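You operate a simulated robot arm through the tools that you are given. There is no shell and no other tool. Be economical: measure what you need, move in short steps, check, and stop when the job is done.

Carry out the task below with a simulated robot arm. There is one attempt and no reset: what you move stays moved.

Task
Take the white dabber and put it on the loose gauge. Then put one of the cone stands from the top of the glazing bench on the tray of the pug mill. Then take the low pot from the top of the glazing bench and leave it on top of the blue hose coil. Then put the ribbed pot on the top of the glazing bench away on the top of the side table. Keep to this order. Set down upright: cone stand, ribbed pot.

Only the result counts: the job must be done as asked and must still hold three seconds after the hand-in. Knocking over, shifting, dropping, spilling or breaking anything else fails it.

Robot
A 6-joint arm with a two-finger gripper on a trunk, on a base that drives. Base frame: it is fixed to the floor where the robot stands at the start and does not move with it; the origin is under the middle of the robot, x ahead of it, y to its left, z up; the surface under the hand at the start is at about z = 860. Lengths are in mm, angles in rad, forces in N, time in s.
Its first joint turns from -2.897 to 2.897 rad. Places, roughly: blue hose coil (7x7x5 cm) [500, 1000, 900]; cone stand [750, 750, 750]; loose gauge [-3250, 2250, 1000]; low pot (5x5x5 cm) [600, 1000, 900]; ribbed pot (6x6x8 cm) [600, 300, 900]; top of the side table [-1700, 1700, 900]; tray of the pug mill (12x25 cm) [-1020, -2340, 840]; white dabber (3x3x13 cm) [700, 200, 900]. Payload 1.71 kg.
The tool frame sits at the grasp point between the pads (the TCP): z along the fingers, y along the line on which they close. The tips reach 20 mm beyond it. Largest opening 96 mm; the body of the gripper starts 113 mm behind the TCP.
Orientation is that of the tool frame in the base frame, as [roll, pitch, yaw] about the fixed x, y, z axes, in that order (R = Rz(yaw) Ry(pitch) Rx(roll)). With the fingers straight down and closing along the base's y, the tool's x points along the base's -x, its y along +y and its z along -z.

Tools
- The arm moves only by the tool step_arm. Its argument "moves" is a list of rows, each an object of numbers (a shift or turn left out is 0, a gripper value left out holds the last): "tx", "ty", "tz": the shift along the base's x, y, z in units of 30 mm (1.0 is 30 mm); "rx", "ry", "rz": the turn, a rotation vector about the base's x, y, z in units of 6 degrees (1.0 is 6 degrees). In form: [{"tx": .., "ty": .., "tz": .., "rx": .., "ry": .., "rz": ..}, ...]. A call has 1 to 10 rows; each row shifts and turns the commanded pose from where the row before left it. "gripper" is the finger opening in mm, from 0 to 96, set as the call begins (left out, the last holds). A call with a number of a shift or a turn outside -1 to 1 is refused whole. A row lasts 0.2 s, in which the tool goes at most 50 mm and 0.15 rad; a call with a longer step from one row to the next is refused whole, and so is a gripper value outside its range. Where a pose cannot be reached the arm comes as near as it can. A force on the tool above 40 N (or 10 N above the force at the start of the call, whichever is more), or a blocked arm, ends the call early, and 0.2 s more pass. Each finger travels about 45 mm/s and halts on what it meets, pressing with about 33 N; the grip force reading is that of the motor and also rises with nothing between the fingers. The clock runs only during rows and for 0.2 s after the last one: add rows that do not move to give the fingers time. It gives the time, the measured TCP pose, the force on the tool (base axes), the opening and the grip force at its end, in the units of the frame above (readings bear some noise), with the torque about the TCP (base axes, N m) and any sound that the robot's microphone picked up.
- Cameras (640 x 400 px; columns grow to the right, rows downward): "scene" is now at [54.2, 250.5, 1681.9]; the picture's right is [0.57, -0.82, -0.01], its down [-0.69, -0.47, -0.55] and it looks along [0.45, 0.32, -0.83] (base axes); focal length 283 px, centre (320, 200). "wrist" rides on the gripper at [66, 14, -145] in the tool frame; the picture's right is [-0.21, 0.98, 0.00], its down [-0.88, -0.18, -0.45] and it looks along [-0.44, -0.09, 0.90] (tool axes); focal length 275 px, centre (320, 200). There is no depth. A picture from a camera that has moved, and an enlarged one, comes with that camera's place and axes in the base frame and with its lens.
- camera(camera): a new picture of that camera. No time passes.
- slide_trunk(by): slides the trunk up (or, below 0, down) by that many mm; the arm and the scene camera ride with it, the base frame stays. It gives what a move gives, with no picture.
- drive_base(legs): drives the robot by 1 to 6 legs, each [ahead, turn to the left] in mm and rad, along the robot's own axes; the way and the turn of a leg run together, so that a leg with both is an arc; at most 1500 mm and 3.142 rad a leg. The arm and the cameras ride along, it lands a little off, and it stops where it bumps. It gives what a move gives.
- pan_tilt(pan, tilt): turns the head with the scene camera to pan (to the left, within 2.496 rad either way) and tilt (down, from -0.506 to 1.204), counted from straight ahead of the robot. It gives what a move gives.
- enlarge(camera, box): a new picture of the part [left, top, right, bottom] of that camera's present view, enlarged. No time passes.
- finish_job(): hands the job in; it is judged then, once.

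Work in short steps. Places have to be worked out from the pictures, the camera data and where the tool is seen: move nearer, look again, correct. Check each grasp and each placing, and mend what went wrong. You have 165 turns and 128 pictures in all, those below and enlarged ones among them. Open the gripper and draw the arm clear of the work before you hand the job in, unless the task says otherwise; then end with one line.

The tools are called after "Emit:" as name(argument=value, ...) on one line, values as JSON. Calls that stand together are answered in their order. step_arm: Moves the arm, as the interface text tells. Its arguments: {"type":"object","properties":{"moves":{"type":"array","items":{"type":"object","properties":{"tx":{"type":"number"},"ty":{"type":"number"},"tz":{"type":"number"},"rx":{"type":"number"},"ry":{"type":"number"},"rz":{"type":"number"}}}},"gripper":{"type":"number"}},"required":["moves"]} The other tools are called the same way: slide_trunk (by) slides the trunk up or down; drive_base (legs) drives the base; pan_tilt (pan, tilt) turns the head that bears the scene camera; camera (camera) takes a picture; enlarge (camera, box) takes an enlarged picture of a part of a camera's view; finish_job () hands the job in.

At the start:

```text
time: 0.0
eef_pos: [449.0, 433.4, 1190.0]
tool_rot: [-3.14, -0.002, 3.141]
wrist_force: [-1.3, 0.1, 0.1]
torque: [-0.04, -0.01, -0.01]
finger_gap: 95.8
grasp_force: 0.0
trunk travel left (down, up): [-300.0, 90.0]
robot x, y, heading: [-2.1, 0.2, -0.005]
head pan, tilt: [0.611, 0.97]
```

scene: 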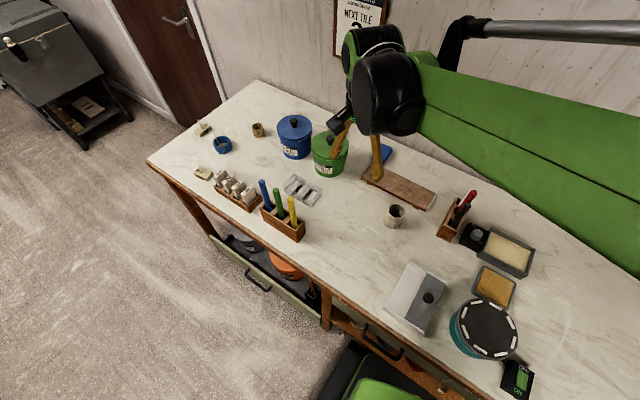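
wrist: 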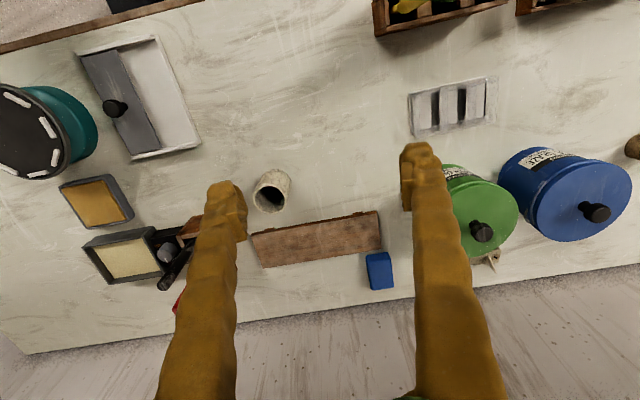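

I start by enlarging the scene picture to identify the objects on the bench.

Emit:
enlarge(camera="scene", box=[140, 80, 340, 250])

Emit:
enlarge(camera="scene", box=[340, 150, 560, 400])

```text
2.35 times, centred on (240, 165) of scene
camera zoom: at [54.2, 250.5, 1681.9], right [0.57, -0.82, -0.01], down [-0.69, -0.47, -0.55], along [0.45, 0.32, -0.83], focal length 666 px, centre (508, 282)
```

zoom: 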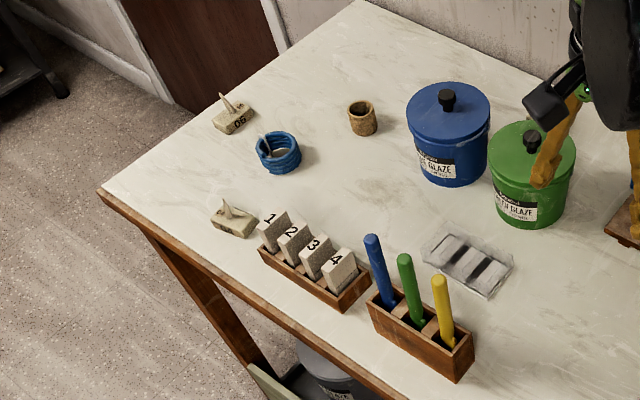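

```text
1.60 times, centred on (450, 275) of scene
camera zoom: at [54.2, 250.5, 1681.9], right [0.57, -0.82, -0.01], down [-0.69, -0.47, -0.55], along [0.45, 0.32, -0.83], focal length 453 px, centre (112, 80)
```

zoom: 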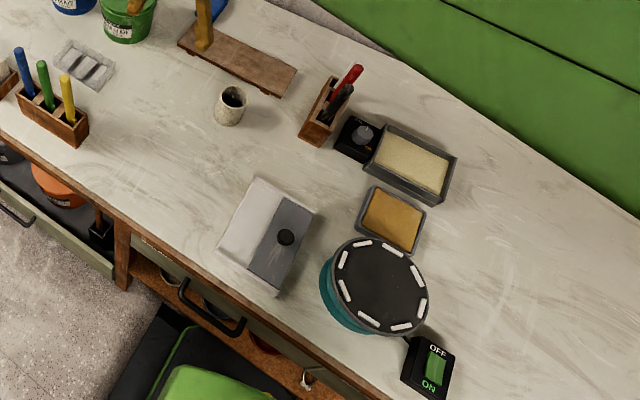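

I move the arm toward the right over the pen holder to see it with the wrist camera.

Emit:
step_arm(moves=[{"ty": -1}, {"ty": -1}, {"ty": -1}, {"ty": -1}, {"ty": -1}, {"ty": -1}, {"ty": -1}, {"ty": -1}, {"tx": 0.5}])

Emit:
camera(camera="wrist")

Emit:
camera(camera="scene")

```text
time: 2.0
eef_pos: [446.4, 189.0, 1196.0]
tool_rot: [3.14, 0.015, 3.141]
wrist_force: [-0.5, -0.6, -0.4]
torque: [0.02, -0.04, 0.03]
finger_gap: 95.9
grasp_force: 0.0
trunk travel left (down, up): [-300.0, 90.0]
robot x, y, heading: [0.0, -1.4, -0.001]
head pan, tilt: [0.611, 0.97]
```

```text
123 pictures are left
camera wrist: at [379.4, 203.9, 1339.6], right [0.21, 0.98, 0.0], down [0.87, -0.18, 0.46], along [0.45, -0.09, -0.89], focal length 275 px, centre (320, 200)
```

wrist: 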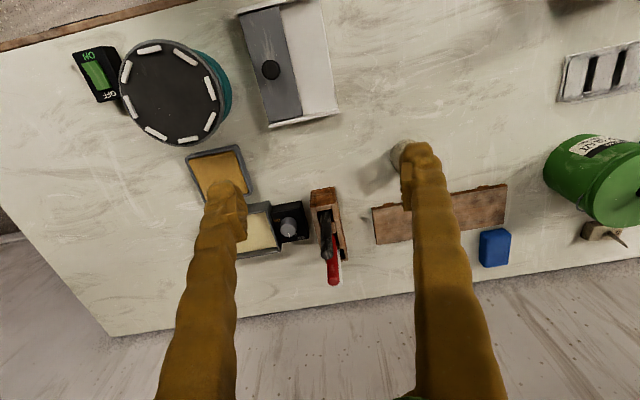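

```text
122 pictures are left
camera scene: at [53.8, 249.9, 1682.0], right [0.57, -0.82, -0.01], down [-0.69, -0.47, -0.55], along [0.45, 0.32, -0.83], focal length 283 px, centre (320, 200)
```

scene: 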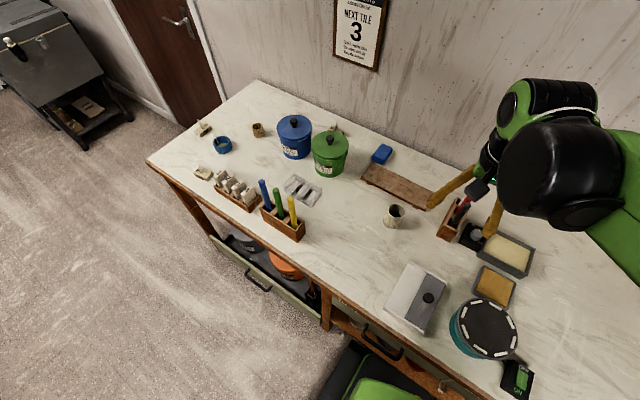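

Enlarging the wrist view at the holder to find the white dabber.

Emit:
enlarge(camera="wrist", box=[260, 160, 380, 300])

Emit:
enlarge(camera="scene", box=[420, 150, 540, 280])

```text
2.86 times, centred on (320, 230) of wrist
camera zoom: at [379.4, 203.9, 1339.6], right [0.21, 0.98, 0.0], down [0.87, -0.18, 0.46], along [0.45, -0.09, -0.89], focal length 786 px, centre (320, 114)
```

zoom: 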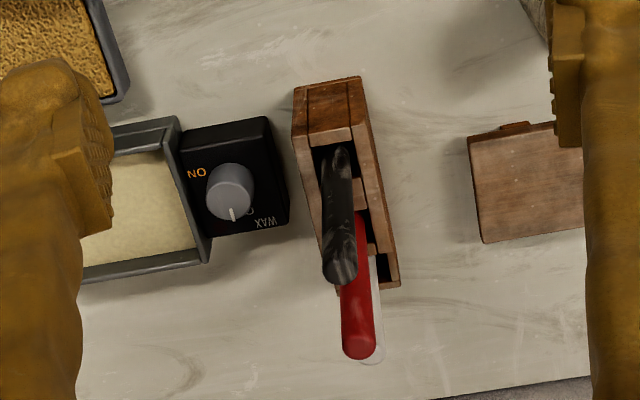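

```text
3.08 times, centred on (480, 215) of scene
camera zoom: at [53.8, 249.9, 1682.0], right [0.57, -0.82, -0.01], down [-0.69, -0.47, -0.55], along [0.45, 0.32, -0.83], focal length 871 px, centre (-172, 154)
```

zoom: 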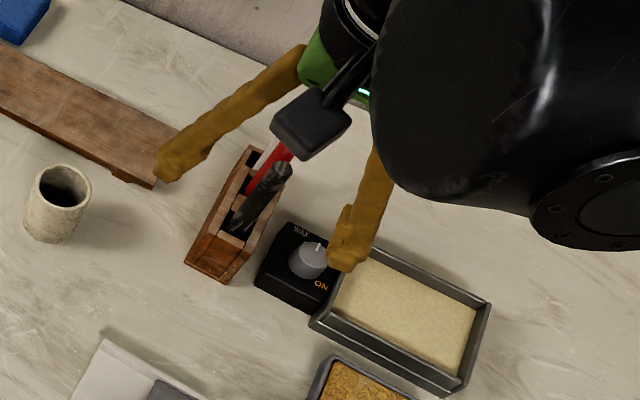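

The white dabber is the rearmost one, behind the red. I move forward to look down on the holder.

Emit:
step_arm(moves=[{"tx": 1}, {"tx": 1}, {"tx": 1}, {"tx": 1}, {"tx": 1}, {"tx": 1}, {"ty": -0.5}, {}])

Emit:
camera(camera="wrist")

```text
time: 3.8
eef_pos: [625.8, 177.2, 1196.6]
tool_rot: [3.141, 0.014, -3.141]
wrist_force: [0.2, -0.5, 0.3]
torque: [0.03, -0.05, 0.02]
finger_gap: 96.2
grasp_force: 0.0
trunk travel left (down, up): [-300.0, 90.0]
robot x, y, heading: [1.2, -1.7, 0.003]
head pan, tilt: [0.611, 0.97]
```

```text
119 pictures are left
camera wrist: at [558.1, 190.4, 1339.3], right [0.21, 0.98, 0.0], down [0.87, -0.18, 0.46], along [0.45, -0.09, -0.89], focal length 275 px, centre (320, 200)
```

wrist: 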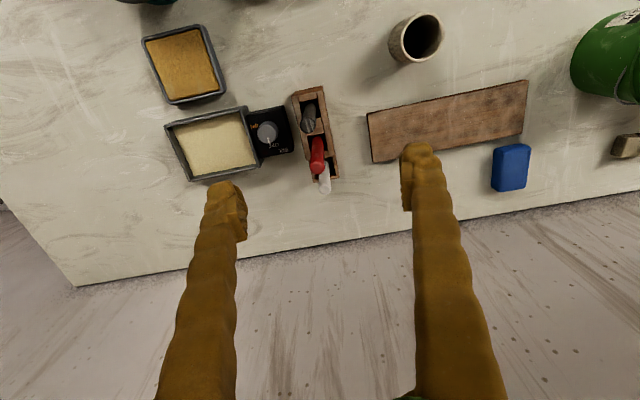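

Emit:
enlarge(camera="wrist", box=[260, 70, 380, 210])

```text
2.86 times, centred on (320, 140) of wrist
camera zoom: at [558.1, 190.4, 1339.3], right [0.21, 0.98, 0.0], down [0.87, -0.18, 0.46], along [0.45, -0.09, -0.89], focal length 786 px, centre (320, 371)
```

zoom: 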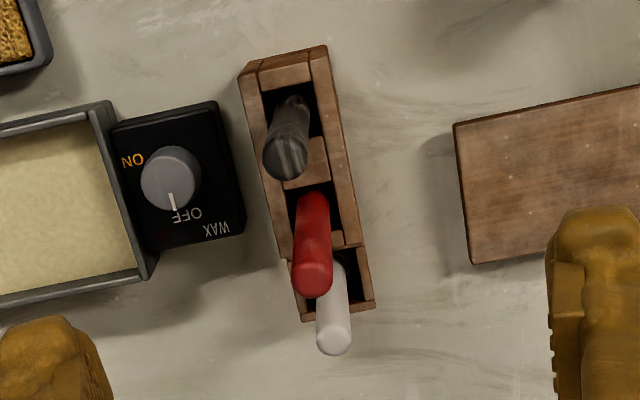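

White dabber top is around (722,165). I move over it, at z≈1070, and look from the side with the scene camera and wrist camera.

Emit:
step_arm(moves=[{"tx": 1}, {"tx": 1}, {"tx": 0.6, "ty": -0.3}, {"tz": -1}, {"tz": -1}, {"tz": -1}, {"tz": -1}, {}], gripper=70)

Emit:
camera(camera="wrist")

Emit:
enlarge(camera="scene", box=[400, 130, 560, 260])

```text
time: 5.6
eef_pos: [705.7, 168.2, 1075.1]
tool_rot: [3.14, 0.013, 3.142]
wrist_force: [0.8, -0.9, -0.1]
torque: [-0.03, 0.02, 0.03]
finger_gap: 70.2
grasp_force: 0.0
trunk travel left (down, up): [-300.0, 90.0]
robot x, y, heading: [-0.1, 0.3, -0.002]
head pan, tilt: [0.611, 0.97]
```

```text
117 pictures are left
camera wrist: at [638.2, 181.4, 1219.6], right [0.21, 0.98, 0.0], down [0.87, -0.18, 0.46], along [0.45, -0.09, -0.89], focal length 275 px, centre (320, 200)
```

wrist: 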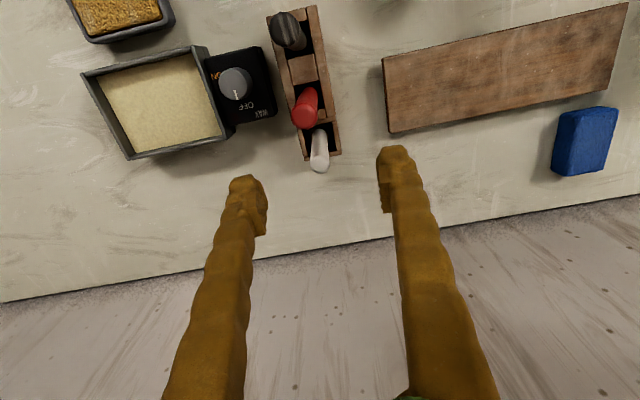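

```text
3.08 times, centred on (480, 195) of scene
camera zoom: at [54.8, 250.5, 1681.9], right [0.57, -0.82, -0.01], down [-0.69, -0.47, -0.55], along [0.45, 0.32, -0.83], focal length 871 px, centre (-172, 215)
```

zoom: 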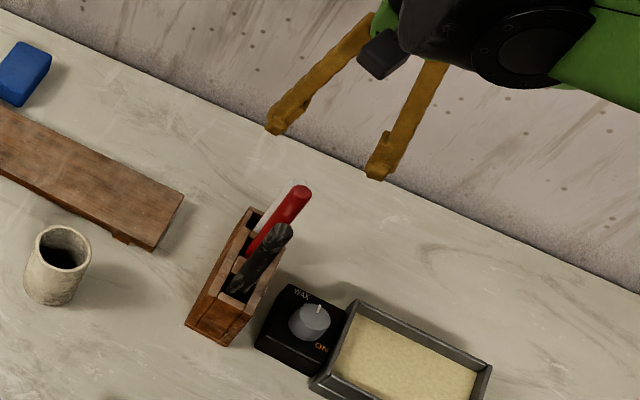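

Triangulated white dabber top: (721,165,987). I line up and descend to z≈958.

Emit:
step_arm(moves=[{"tx": 0.5, "ty": -0.1}, {"tz": -1}, {"tz": -1}, {"tz": -0.8}, {"tz": -0.5}, {"tz": -0.5}, {}], gripper=50)

Emit:
enlarge(camera="scene", box=[400, 130, 560, 260])

Emit:
camera(camera="wrist")

```text
time: 7.2
eef_pos: [721.2, 165.5, 960.2]
tool_rot: [3.141, 0.014, -3.14]
wrist_force: [0.0, -0.9, 0.0]
torque: [0.01, 0.01, 0.02]
finger_gap: 50.1
grasp_force: 0.1
trunk travel left (down, up): [-300.0, 90.0]
robot x, y, heading: [3.3, -2.1, 0.003]
head pan, tilt: [0.611, 0.97]
```

```text
3.08 times, centred on (480, 195) of scene
camera zoom: at [54.7, 250.5, 1681.9], right [0.57, -0.82, -0.01], down [-0.69, -0.47, -0.55], along [0.45, 0.32, -0.83], focal length 871 px, centre (-172, 215)
```

zoom: 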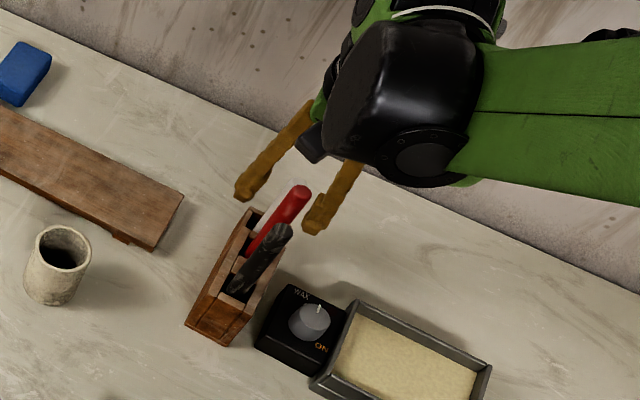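

```text
114 pictures are left
camera wrist: at [653.5, 180.6, 1104.6], right [0.21, 0.98, 0.0], down [0.87, -0.18, 0.46], along [0.45, -0.09, -0.89], focal length 275 px, centre (320, 200)
```

wrist: 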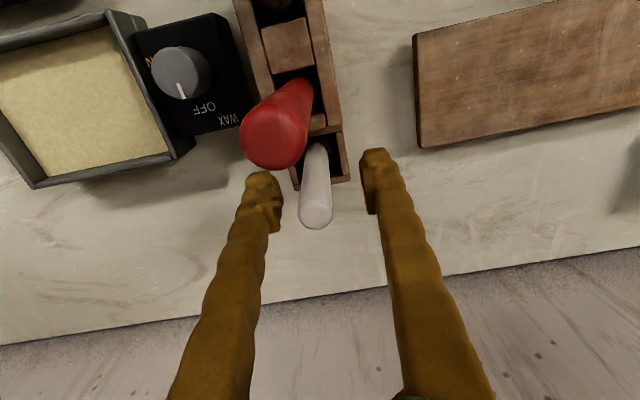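

The white dabber sits centred between the fingers. I close.

Emit:
step_arm(moves=[{}, {}, {}, {}, {}], gripper=0)

Emit:
camera(camera="wrist")

```text
time: 8.4
eef_pos: [721.6, 165.7, 960.7]
tool_rot: [3.141, 0.014, -3.141]
wrist_force: [0.8, -0.2, -0.1]
torque: [-0.01, 0.0, -0.01]
finger_gap: 15.0
grasp_force: 32.8
trunk travel left (down, up): [-300.0, 90.0]
robot x, y, heading: [-1.4, 2.2, 0.0]
head pan, tilt: [0.611, 0.97]
```

```text
113 pictures are left
camera wrist: at [653.3, 180.5, 1105.0], right [0.21, 0.98, 0.0], down [0.87, -0.18, 0.46], along [0.45, -0.09, -0.89], focal length 275 px, centre (320, 200)
```

wrist: 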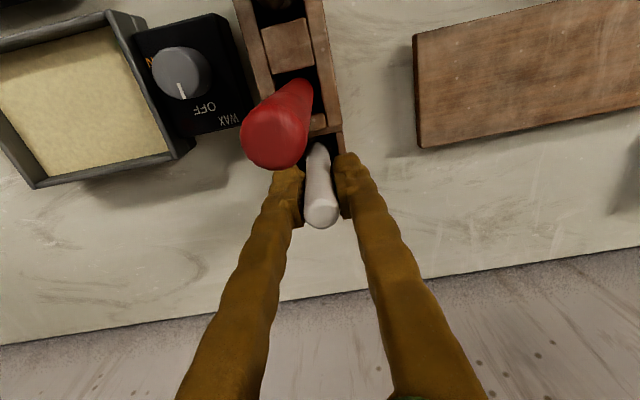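

Held at 15 mm. I lift straight up slowly until the dabber is clear of the holder.

Emit:
step_arm(moves=[{"tz": 0.5}, {"tz": 0.7}, {"tz": 1}, {"tz": 1}, {"tz": 1}, {"tz": 1}, {"tz": 1}, {"tz": 1}, {"tz": 1}])

Emit:
camera(camera="wrist")

Emit:
camera(camera="scene")

```text
time: 10.4
eef_pos: [720.8, 165.6, 1205.2]
tool_rot: [-3.141, 0.013, -3.141]
wrist_force: [-0.6, 0.0, 0.2]
torque: [-0.01, 0.02, -0.01]
finger_gap: 14.8
grasp_force: 33.4
trunk travel left (down, up): [-300.0, 90.0]
robot x, y, heading: [-1.6, 4.2, 0.001]
head pan, tilt: [0.611, 0.97]
```

```text
112 pictures are left
camera wrist: at [653.1, 178.9, 1349.8], right [0.21, 0.98, 0.0], down [0.87, -0.18, 0.46], along [0.45, -0.09, -0.89], focal length 275 px, centre (320, 200)
```

wrist: 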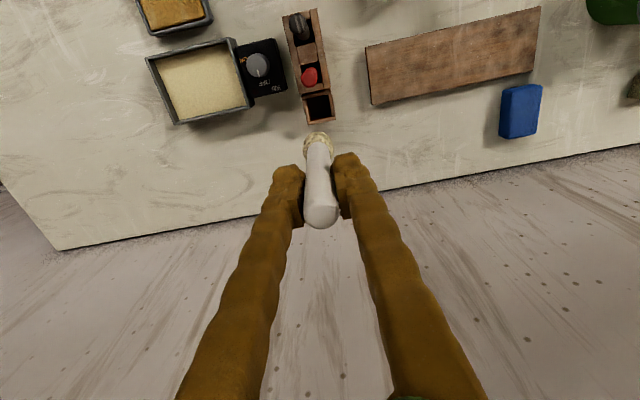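

```text
111 pictures are left
camera scene: at [54.3, 250.5, 1681.9], right [0.57, -0.82, -0.01], down [-0.69, -0.47, -0.55], along [0.45, 0.32, -0.83], focal length 283 px, centre (320, 200)
```

scene: 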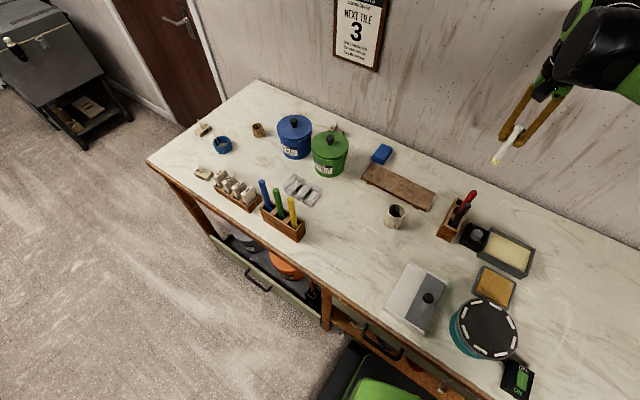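

The dabber is out. I retract the arm toward the robot, then pan the head around the room.

Emit:
step_arm(moves=[{"tx": -1, "ty": -0.5}, {"tx": -1, "ty": -0.5}, {"tx": -1, "ty": -0.5}, {"tx": -1, "ty": -0.5}, {"tx": -1, "ty": -0.5}, {"tx": -1, "ty": -0.5}, {"tx": -1, "ty": -0.5}, {"tx": -1, "ty": -0.5}, {"tx": -1, "ty": -0.5}, {"tx": -1, "ty": -0.5}])

Emit:
pan_tilt(pan=2.4, tilt=0.35)

Emit:
camera(camera="scene")

Emit:
pan_tilt(pan=-2.2, tilt=0.4)

Emit:
camera(camera="scene")

```text
time: 12.6
eef_pos: [417.1, 15.4, 1208.6]
tool_rot: [3.141, 0.014, -3.141]
wrist_force: [-0.4, 0.9, 0.0]
torque: [0.01, -0.09, -0.02]
finger_gap: 14.9
grasp_force: 33.0
trunk travel left (down, up): [-300.0, 90.0]
robot x, y, heading: [3.3, 1.1, -0.004]
head pan, tilt: [0.611, 0.97]
```

```text
time: 14.4
eef_pos: [420.1, 14.7, 1206.9]
tool_rot: [3.141, 0.014, 3.141]
wrist_force: [-1.0, 1.1, 0.5]
torque: [0.01, -0.01, 0.06]
finger_gap: 14.7
grasp_force: 32.9
trunk travel left (down, up): [-300.0, 90.0]
robot x, y, heading: [-1.8, -0.8, -0.003]
head pan, tilt: [2.4, 0.351]
```

```text
110 pictures are left
camera scene: at [-72.3, 272.4, 1736.6], right [0.68, 0.74, -0.01], down [0.24, -0.23, -0.94], along [-0.7, 0.63, -0.33], focal length 283 px, centre (320, 200)
```

scene: 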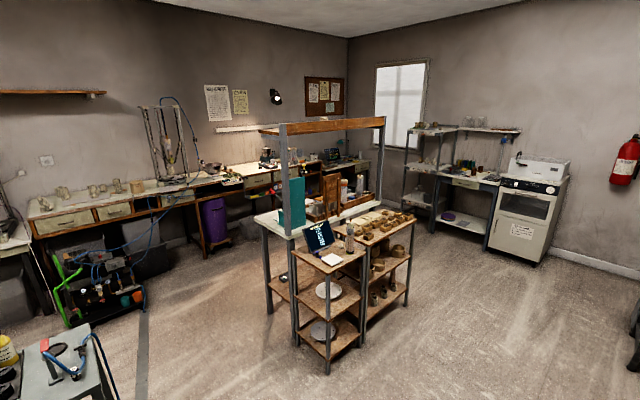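

```text
time: 18.1
eef_pos: [419.4, 15.5, 1208.8]
tool_rot: [3.141, 0.012, -3.141]
wrist_force: [-0.5, 0.3, -0.5]
torque: [-0.02, -0.01, -0.03]
finger_gap: 14.8
grasp_force: 32.8
trunk travel left (down, up): [-300.0, 90.0]
robot x, y, heading: [-2.0, -1.9, 0.004]
head pan, tilt: [-2.201, 0.4]
```

```text
109 pictures are left
camera scene: at [-58.3, 134.6, 1731.8], right [-0.81, 0.59, 0.01], down [0.21, 0.31, -0.92], along [-0.55, -0.74, -0.38], focal length 283 px, centre (320, 200)
```

scene: 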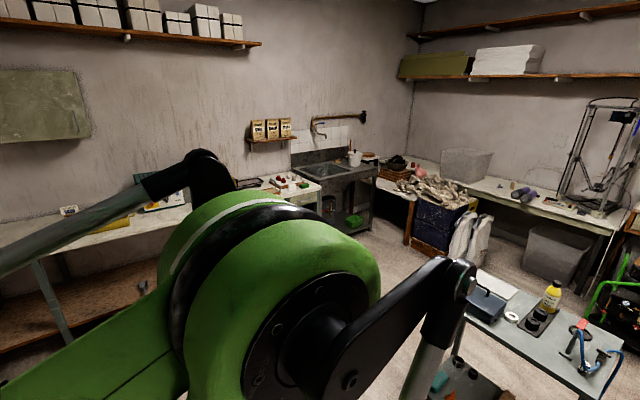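

Enlarging where the loose gauge (≈px 267,160) and the side table (≈315,208) should be.

Emit:
pan_tilt(pan=2.4, tilt=0.35)

Emit:
enlarge(camera="scene", box=[200, 110, 400, 235])

Emit:
enlarge(camera="scene", box=[220, 140, 320, 200])

Emit:
pan_tilt(pan=1.57, tilt=0.6)

Emit:
camera(camera="scene")

Emit:
pan_tilt(pan=-1.57, tilt=0.6)

Emit:
camera(camera="scene")

```text
time: 21.7
eef_pos: [421.3, 14.9, 1207.1]
tool_rot: [-3.141, 0.014, -3.141]
wrist_force: [0.1, 0.6, -0.5]
torque: [-0.01, 0.0, 0.0]
finger_gap: 14.8
grasp_force: 33.1
trunk travel left (down, up): [-300.0, 90.0]
robot x, y, heading: [-0.9, -0.8, -0.002]
head pan, tilt: [2.4, 0.351]
```

```text
3.20 times, centred on (300, 172) of scene
camera zoom: at [-72.3, 272.4, 1736.6], right [0.68, 0.74, -0.01], down [0.24, -0.23, -0.94], along [-0.7, 0.63, -0.33], focal length 906 px, centre (384, 288)
```

zoom: 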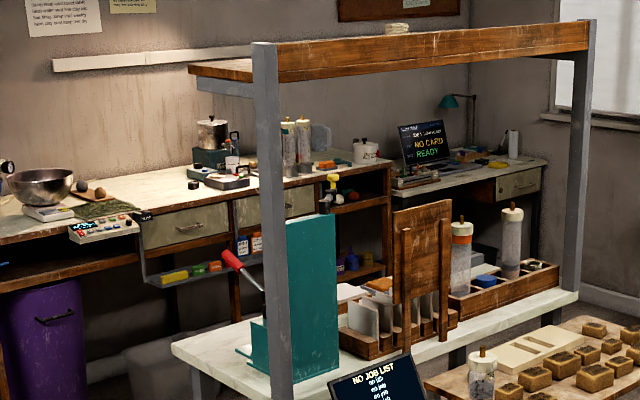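

```text
6.40 times, centred on (270, 170) of scene
camera zoom: at [-72.3, 272.4, 1736.6], right [0.68, 0.74, -0.01], down [0.24, -0.23, -0.94], along [-0.7, 0.63, -0.33], focal length 1812 px, centre (640, 392)
```

zoom: 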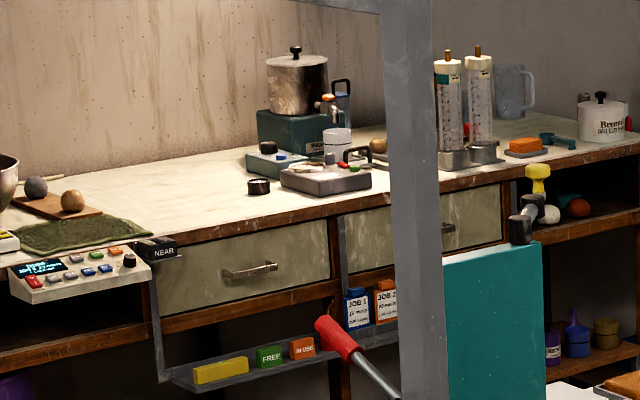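

```text
time: 22.9
eef_pos: [419.9, 15.4, 1208.0]
tool_rot: [-3.141, 0.013, -3.141]
wrist_force: [0.2, 0.2, -0.7]
torque: [0.0, -0.02, 0.05]
finger_gap: 14.8
grasp_force: 33.0
trunk travel left (down, up): [-300.0, 90.0]
robot x, y, heading: [2.3, -0.2, -0.005]
head pan, tilt: [1.571, 0.6]
```

```text
106 pictures are left
camera scene: at [-4.1, 297.9, 1712.8], right [1.0, 0.0, -0.02], down [-0.01, -0.56, -0.83], along [-0.01, 0.83, -0.56], focal length 283 px, centre (320, 200)
```

scene: 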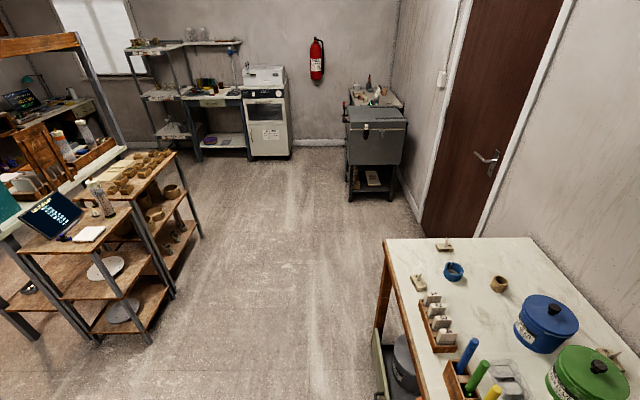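

```text
time: 25.6
eef_pos: [419.4, 15.1, 1207.3]
tool_rot: [3.141, 0.014, -3.141]
wrist_force: [0.0, -0.5, -0.2]
torque: [0.03, -0.06, 0.0]
finger_gap: 14.9
grasp_force: 33.1
trunk travel left (down, up): [-300.0, 90.0]
robot x, y, heading: [1.5, 1.9, -0.005]
head pan, tilt: [-1.571, 0.6]
```

```text
105 pictures are left
camera scene: at [-4.0, 121.1, 1712.7], right [-1.0, 0.0, 0.02], down [-0.01, 0.56, -0.82], along [-0.01, -0.83, -0.56], focal length 283 px, centre (320, 200)
```

scene: 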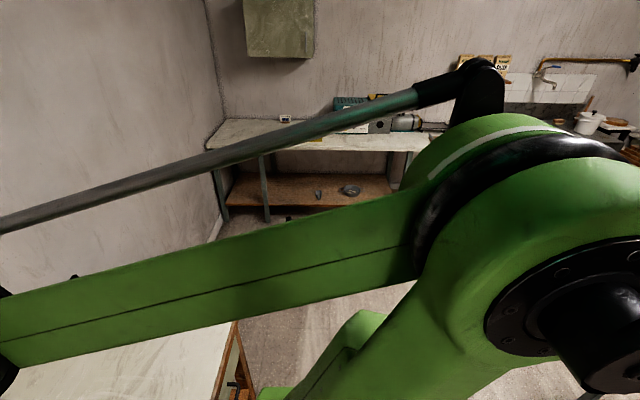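

The layout: island with side table at x −1100…−1870, y 1240…2230; far bench with gauge along x≈−3200; grey table behind me at y<190. I raise nothing, back off the bench, and drive through the gap in stages.

Emit:
drive_base(legs=[[-350, 0], [0, 2.142], [832, 0]])

Emit:
pan_tilt(pan=0.8, tilt=0.5)

Emit:
camera(camera="scene")

```text
time: 42.0
eef_pos: [-1042.7, 1050.5, 1205.4]
tool_rot: [-3.141, 0.015, -1.006]
wrist_force: [0.1, -0.5, -0.7]
torque: [0.01, -0.02, -0.01]
finger_gap: 14.9
grasp_force: 32.8
trunk travel left (down, up): [-300.0, 90.0]
robot x, y, heading: [-808.8, 702.3, 2.135]
head pan, tilt: [-1.571, 0.6]
```

```text
time: 44.2
eef_pos: [-1041.8, 1046.7, 1210.4]
tool_rot: [-3.141, 0.019, -1.007]
wrist_force: [-0.1, 0.5, 1.4]
torque: [0.0, -0.02, 0.0]
finger_gap: 14.9
grasp_force: 33.1
trunk travel left (down, up): [-300.0, 90.0]
robot x, y, heading: [-807.8, 705.3, 2.136]
head pan, tilt: [0.799, 0.499]
```

```text
104 pictures are left
camera scene: at [-1074.1, 610.4, 1720.6], right [0.21, 0.98, -0.01], down [0.48, -0.11, -0.87], along [-0.85, 0.17, -0.49], focal length 283 px, centre (320, 200)
```

scene: 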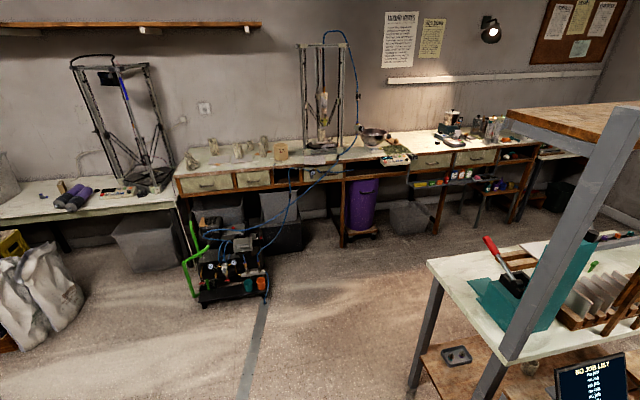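

The compressor reaches to about (−2650,505), so I swing round earlier on a diagonal past the island corner.

Emit:
drive_base(legs=[[0, 0.935], [1345, 0], [0, -1.11], [973, 0]])

Emit:
pan_tilt(pan=0.9, tilt=0.6)

Emit:
camera(camera="scene")

```text
time: 67.7
eef_pos: [-2707.8, 2073.7, 1208.8]
tool_rot: [-3.14, 0.016, -1.169]
wrist_force: [-0.4, 0.6, 0.0]
torque: [0.09, 0.03, -0.02]
finger_gap: 15.1
grasp_force: 32.9
trunk travel left (down, up): [-300.0, 90.0]
robot x, y, heading: [-2529.8, 1692.6, 1.979]
head pan, tilt: [0.799, 0.499]
```

```text
time: 68.4
eef_pos: [-2700.7, 2055.8, 1214.0]
tool_rot: [-3.139, 0.028, -1.17]
wrist_force: [-0.5, 0.6, -0.3]
torque: [-0.13, -0.06, 0.01]
finger_gap: 15.5
grasp_force: 32.9
trunk travel left (down, up): [-300.0, 90.0]
robot x, y, heading: [-2535.5, 1693.9, 1.97]
head pan, tilt: [0.901, 0.6]
```

```text
103 pictures are left
camera scene: at [-2787.6, 1580.1, 1712.8], right [0.26, 0.96, 0.01], down [0.54, -0.14, -0.83], along [-0.8, 0.22, -0.56], focal length 283 px, centre (320, 200)
```

scene: 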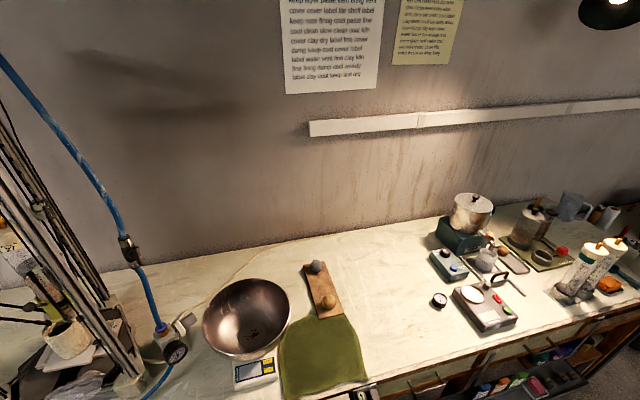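

The loose gauge is the small round dial at px (439,300). I enlarge it.

Emit:
enlarge(camera="scene", box=[400, 230, 540, 345])

Emit:
camera(camera="wrist")

```text
3.48 times, centred on (470, 288) of scene
camera zoom: at [-2787.6, 1580.1, 1712.8], right [0.26, 0.96, 0.01], down [0.54, -0.14, -0.83], along [-0.8, 0.22, -0.56], focal length 985 px, centre (-202, -104)
```

zoom: 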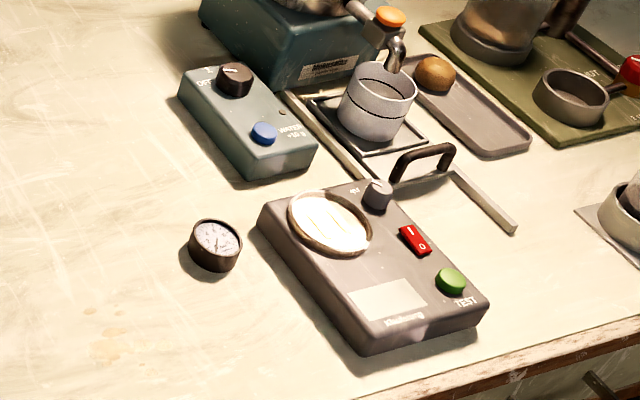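

```text
101 pictures are left
camera wrist: at [-2686.9, 1986.1, 1357.1], right [-0.98, -0.19, 0.01], down [-0.17, 0.87, 0.47], along [-0.1, 0.46, -0.88], focal length 275 px, centre (320, 200)
```

wrist: 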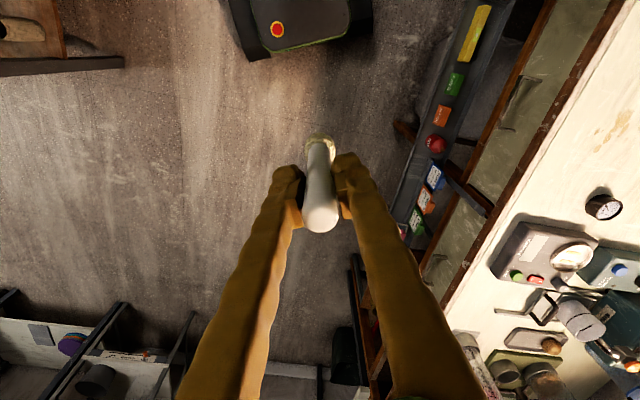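

Gauge is ~50 mm wide with a rim. I inspect the dabber's lower end to decide how to set it down.

Emit:
enlarge(camera="wrist", box=[270, 110, 370, 245])

Emit:
pan_tilt(pan=0.25, tilt=0.85)

Emit:
camera(camera="scene")

```text
2.96 times, centred on (320, 178) of wrist
camera zoom: at [-2686.9, 1986.1, 1357.1], right [-0.98, -0.19, 0.01], down [-0.17, 0.87, 0.47], along [-0.1, 0.46, -0.88], focal length 816 px, centre (320, 267)
```

zoom: 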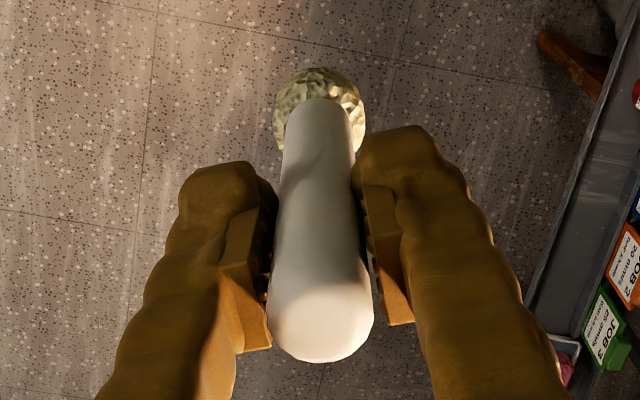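

```text
time: 69.4
eef_pos: [-2708.5, 2074.4, 1207.3]
tool_rot: [3.141, 0.016, -1.172]
wrist_force: [0.4, 0.4, -0.1]
torque: [-0.02, -0.01, 0.01]
finger_gap: 15.3
grasp_force: 33.1
trunk travel left (down, up): [-300.0, 90.0]
robot x, y, heading: [-2530.9, 1691.5, 1.973]
head pan, tilt: [0.25, 0.85]
```

```text
99 pictures are left
camera scene: at [-2759.8, 1642.1, 1691.7], right [0.79, 0.61, 0.0], down [0.46, -0.59, -0.66], along [-0.4, 0.53, -0.75], focal length 283 px, centre (320, 200)
```

scene: 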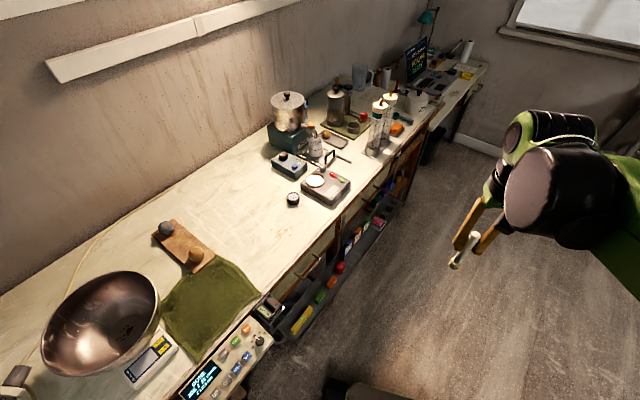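

Emit:
enlarge(camera="scene", box=[430, 190, 520, 280])

Emit:
drive_base(legs=[[0, -0.402], [480, 0], [0, 1.57]])

Emit:
pan_tilt(pan=0.1, tilt=0.9)

Emit:
camera(camera="scene")

Emit:
camera(camera="wrist")

```text
4.44 times, centred on (475, 235) of scene
camera zoom: at [-2759.8, 1642.1, 1691.7], right [0.79, 0.61, 0.0], down [0.46, -0.59, -0.66], along [-0.4, 0.53, -0.75], focal length 1259 px, centre (-369, 44)
```

zoom: 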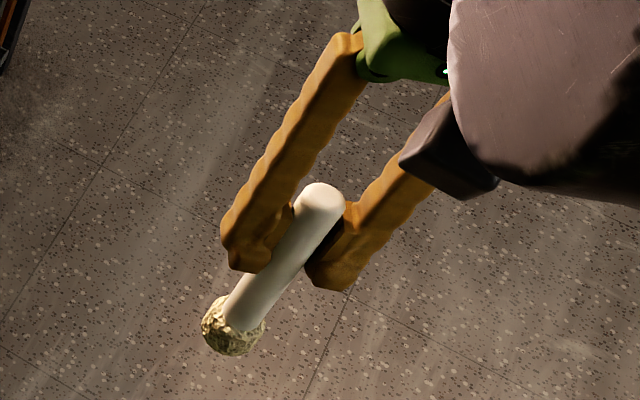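

```text
time: 80.8
eef_pos: [-2949.7, 2151.1, 1207.5]
tool_rot: [-3.142, 0.016, 0.021]
wrist_force: [0.0, 1.0, -0.4]
torque: [-0.02, 0.04, 0.0]
finger_gap: 15.5
grasp_force: 32.5
trunk travel left (down, up): [-300.0, 90.0]
robot x, y, heading: [-2535.8, 2178.9, -3.117]
head pan, tilt: [0.25, 0.85]
```

```text
time: 81.5
eef_pos: [-2925.7, 2152.6, 1216.8]
tool_rot: [3.141, 0.035, 0.023]
wrist_force: [1.0, 0.9, -0.7]
torque: [0.0, 0.01, -0.02]
finger_gap: 15.1
grasp_force: 33.2
trunk travel left (down, up): [-300.0, 90.0]
robot x, y, heading: [-2529.2, 2177.6, -3.116]
head pan, tilt: [0.099, 0.901]
```

```text
97 pictures are left
camera scene: at [-2558.6, 1960.5, 1688.0], right [-0.12, 0.99, 0.0], down [0.77, 0.1, -0.63], along [-0.62, -0.08, -0.78], focal length 283 px, centre (320, 200)
```

scene: 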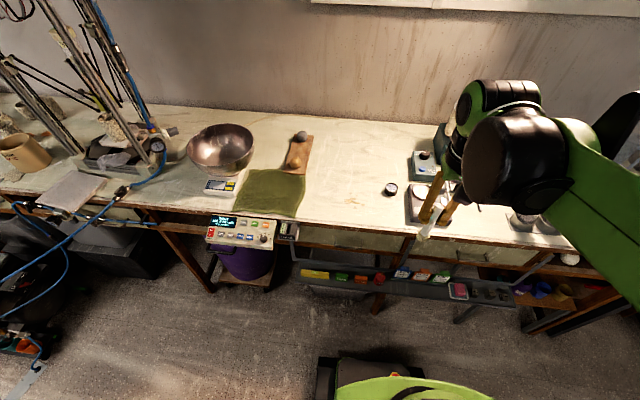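

```text
96 pictures are left
camera wrist: at [-2854.6, 2140.1, 1358.6], right [-0.18, -0.98, 0.01], down [-0.86, 0.17, 0.48], along [-0.47, 0.08, -0.88], focal length 275 px, centre (320, 200)
```

wrist: 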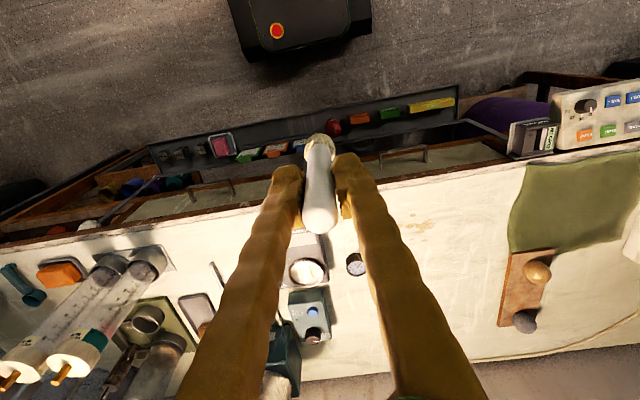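

The gauge triangulates to about (−3267,2128,~900). Before choosing how to place, I tilt the tool to see the shape of the dabber's bottom.

Emit:
step_arm(moves=[{"ry": -1, "tz": 1}, {"ry": -1, "tz": 1}, {"ry": -1, "tz": 1}, {"ry": -1, "tz": 1}, {"ry": -1, "tz": 1}, {"ry": -1}, {"ry": -1}, {"ry": -1}, {}])

Emit:
camera(camera="scene")

```text
time: 83.5
eef_pos: [-2941.5, 2149.8, 1361.4]
tool_rot: [3.127, -0.446, 0.026]
wrist_force: [-1.4, -0.6, -0.3]
torque: [0.05, -0.11, -0.02]
finger_gap: 15.3
grasp_force: 33.3
out of reach, approached as far as the arm can: row 5, 6, 7, 8
trunk travel left (down, up): [-300.0, 90.0]
robot x, y, heading: [-2536.1, 2180.3, -3.111]
head pan, tilt: [0.099, 0.901]
```

```text
95 pictures are left
camera scene: at [-2603.3, 1959.4, 1686.6], right [-0.12, 0.99, 0.0], down [0.79, 0.1, -0.61], along [-0.6, -0.08, -0.8], focal length 283 px, centre (320, 200)
```

scene: 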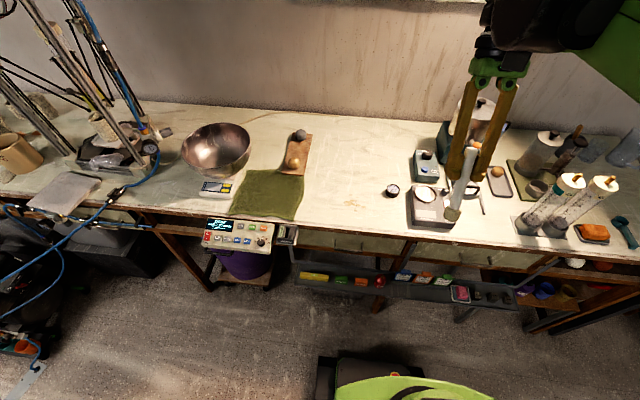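

Emit:
enlarge(camera="scene", box=[425, 140, 505, 230])

Emit:
enlarge(camera="scene", box=[370, 160, 450, 220])

```text
4.44 times, centred on (465, 185) of scene
camera zoom: at [-2603.3, 1959.4, 1686.6], right [-0.12, 0.99, 0.0], down [0.79, 0.1, -0.61], along [-0.6, -0.08, -0.8], focal length 1259 px, centre (-324, 267)
```

zoom: 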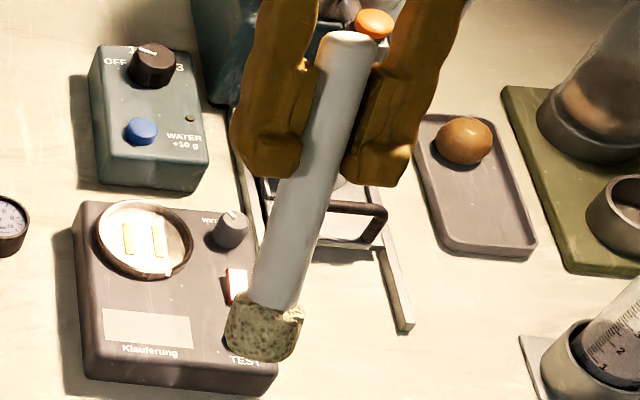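

```text
6.67 times, centred on (410, 190) of scene
camera zoom: at [-2603.3, 1959.4, 1686.6], right [-0.12, 0.99, 0.0], down [0.79, 0.1, -0.61], along [-0.6, -0.08, -0.8], focal length 1888 px, centre (-280, 267)
```

zoom: 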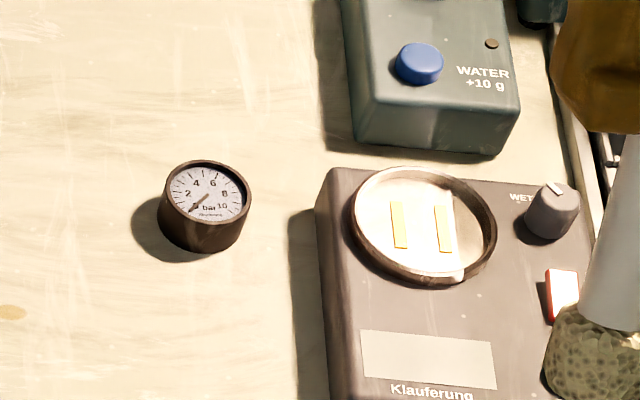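

The sponge is a flat-bottomed cylinder narrower than the dial, so standing it upright on the dial works. I tilt back.

Emit:
step_arm(moves=[{"tz": -1}, {"tz": -1}, {"ry": 1, "tz": -1}, {"ry": 1}, {"ry": 1}, {"ry": 1}, {}])

```text
time: 85.1
eef_pos: [-2937.8, 2152.3, 1273.0]
tool_rot: [3.136, -0.026, 0.024]
wrist_force: [-0.3, -0.4, -1.3]
torque: [0.01, -0.15, 0.04]
finger_gap: 15.4
grasp_force: 33.6
trunk travel left (down, up): [-300.0, 90.0]
robot x, y, heading: [-2534.4, 2177.8, -3.112]
head pan, tilt: [0.099, 0.901]
```

I go over the gauge at height, then check.

Emit:
step_arm(moves=[{"tx": -1}, {"tx": -1}, {"tx": -1}, {"tx": -1, "ty": -0.2}, {"tx": -1, "ty": -0.2}, {"tx": -1, "ty": -0.2}, {"tx": -1, "ty": -0.2, "ry": 0.25}, {"tx": -1}, {"tx": -1}, {}])

Emit:
camera(camera="scene")

Emit:
camera(camera="wrist")

```text
time: 87.3
eef_pos: [-3203.6, 2127.3, 1271.8]
tool_rot: [3.138, 0.003, 0.019]
wrist_force: [-1.2, 0.3, -0.7]
torque: [0.0, -0.05, 0.02]
finger_gap: 15.3
grasp_force: 33.4
trunk travel left (down, up): [-300.0, 90.0]
robot x, y, heading: [-2531.7, 2182.1, -3.114]
head pan, tilt: [0.099, 0.901]
```

```text
92 pictures are left
camera scene: at [-2599.4, 1959.4, 1686.8], right [-0.12, 0.99, 0.0], down [0.79, 0.1, -0.61], along [-0.6, -0.08, -0.79], focal length 283 px, centre (320, 200)
```

scene: 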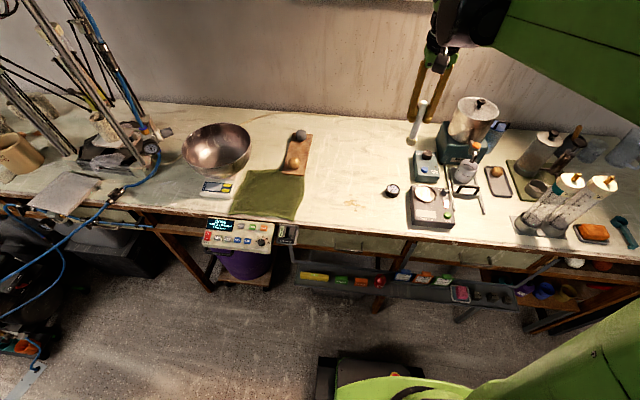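

```text
91 pictures are left
camera wrist: at [-3137.6, 2115.4, 1416.6], right [-0.18, -0.98, 0.0], down [-0.88, 0.17, 0.45], along [-0.44, 0.08, -0.89], focal length 275 px, centre (320, 200)
```

wrist: 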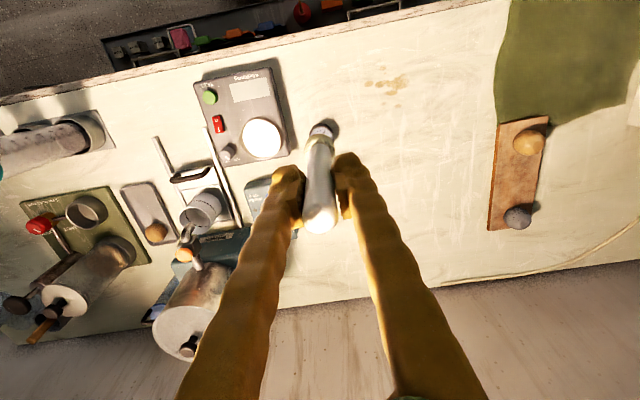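

Gauge height is uncertain (900–945). I lower carefully, short of the gauge, for a closer look.

Emit:
step_arm(moves=[{"tx": 1, "tz": -0.5}, {"tx": 1, "tz": -1}, {"tz": -1}, {"tz": -1}, {"tz": -1}, {}])

Emit:
camera(camera="wrist")

Emit:
enlarge(camera="scene", box=[360, 90, 480, 230])

```text
time: 88.7
eef_pos: [-3143.4, 2128.4, 1137.1]
tool_rot: [3.138, 0.002, 0.021]
wrist_force: [0.4, 0.3, -0.1]
torque: [0.05, -0.01, -0.02]
finger_gap: 15.2
grasp_force: 33.3
trunk travel left (down, up): [-300.0, 90.0]
robot x, y, heading: [-2532.6, 2180.9, -3.117]
head pan, tilt: [0.099, 0.901]
```

```text
90 pictures are left
camera wrist: at [-3077.3, 2116.1, 1282.1], right [-0.18, -0.98, 0.0], down [-0.88, 0.17, 0.45], along [-0.44, 0.08, -0.89], focal length 275 px, centre (320, 200)
```

wrist: 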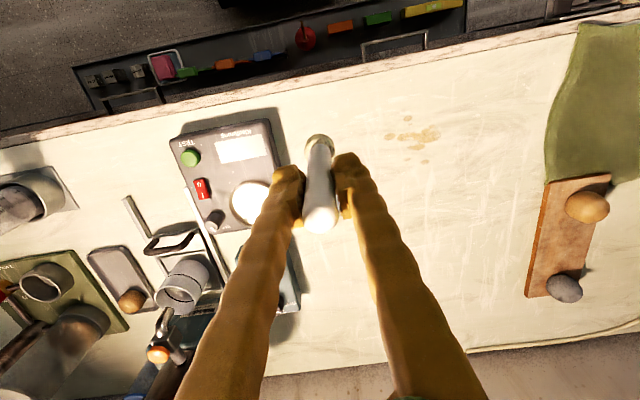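

```text
2.86 times, centred on (420, 160) of scene
camera zoom: at [-2599.2, 1959.4, 1686.8], right [-0.12, 0.99, 0.0], down [0.79, 0.1, -0.61], along [-0.6, -0.08, -0.79], focal length 809 px, centre (34, 314)
```

zoom: 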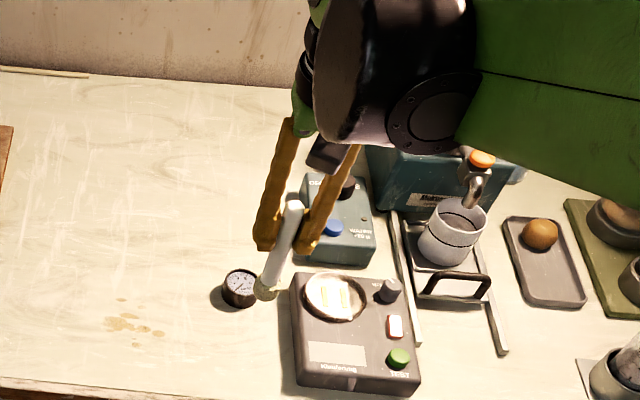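

The dabber hides the gauge; backing 120 mm should reveal it between the fingers.

Emit:
step_arm(moves=[{"tx": 1}, {"tx": 1}, {"tx": 1}, {"tx": 1}, {}])

Emit:
enlarge(camera="wrist", box=[250, 100, 410, 300])

```text
time: 89.9
eef_pos: [-3021.6, 2127.2, 1138.4]
tool_rot: [3.139, 0.003, 0.021]
wrist_force: [0.2, 0.1, 0.4]
torque: [-0.01, 0.05, 0.01]
finger_gap: 15.6
grasp_force: 33.2
trunk travel left (down, up): [-300.0, 90.0]
robot x, y, heading: [-2530.4, 2178.0, -3.117]
head pan, tilt: [0.099, 0.901]
```

```text
2.00 times, centred on (330, 200) of wrist
camera zoom: at [-2955.9, 2115.8, 1284.0], right [-0.18, -0.98, 0.0], down [-0.88, 0.17, 0.45], along [-0.44, 0.08, -0.89], focal length 551 px, centre (300, 200)
```

zoom: 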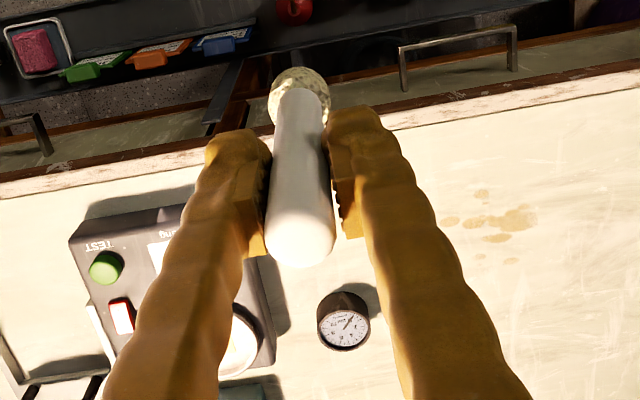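

The dial is at about (−3256,2133), top ≈925. I move above it at this height and then lower.

Emit:
step_arm(moves=[{"tx": -1}, {"tx": -1}, {"tx": -1}, {"tx": -1}, {"tx": -1}, {"tx": -1}, {"tx": -1}, {"tx": -0.83, "ty": 0.2}, {"tz": -1}, {}])

Emit:
step_arm(moves=[{"tz": -0.7}, {"tz": -0.3}, {}])

Emit:
enlarge(camera="scene", box=[350, 100, 450, 220])

Emit:
camera(camera="wrist")

```text
time: 92.1
eef_pos: [-3256.5, 2134.1, 1105.4]
tool_rot: [3.137, 0.004, 0.021]
wrist_force: [0.3, -0.1, 0.1]
torque: [0.0, -0.04, 0.02]
finger_gap: 15.4
grasp_force: 33.1
trunk travel left (down, up): [-300.0, 90.0]
robot x, y, heading: [-2535.9, 2179.5, -3.114]
head pan, tilt: [0.099, 0.901]
```

```text
time: 92.9
eef_pos: [-3256.5, 2135.5, 1076.7]
tool_rot: [3.139, 0.003, 0.02]
wrist_force: [0.4, 0.3, -1.3]
torque: [-0.01, 0.02, 0.0]
finger_gap: 15.4
grasp_force: 33.0
trunk travel left (down, up): [-300.0, 90.0]
robot x, y, heading: [-2534.0, 2181.3, -3.112]
head pan, tilt: [0.099, 0.901]
```

```text
3.33 times, centred on (400, 160) of scene
camera zoom: at [-2598.9, 1959.4, 1686.8], right [-0.12, 0.99, 0.0], down [0.79, 0.1, -0.61], along [-0.6, -0.08, -0.79], focal length 944 px, centre (53, 333)
```

zoom: 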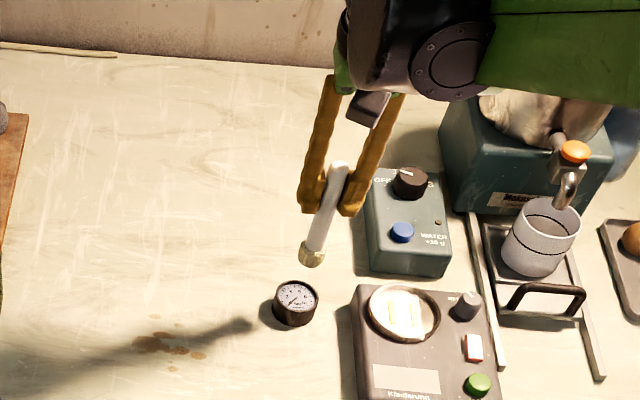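

```text
86 pictures are left
camera wrist: at [-3190.8, 2122.8, 1221.6], right [-0.18, -0.98, 0.0], down [-0.88, 0.17, 0.45], along [-0.44, 0.08, -0.89], focal length 275 px, centre (320, 200)
```

wrist: 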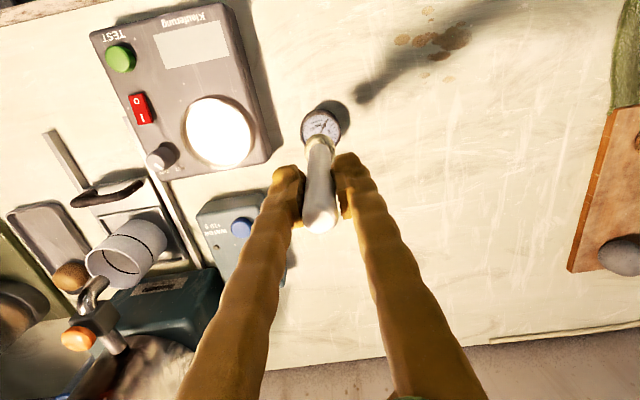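

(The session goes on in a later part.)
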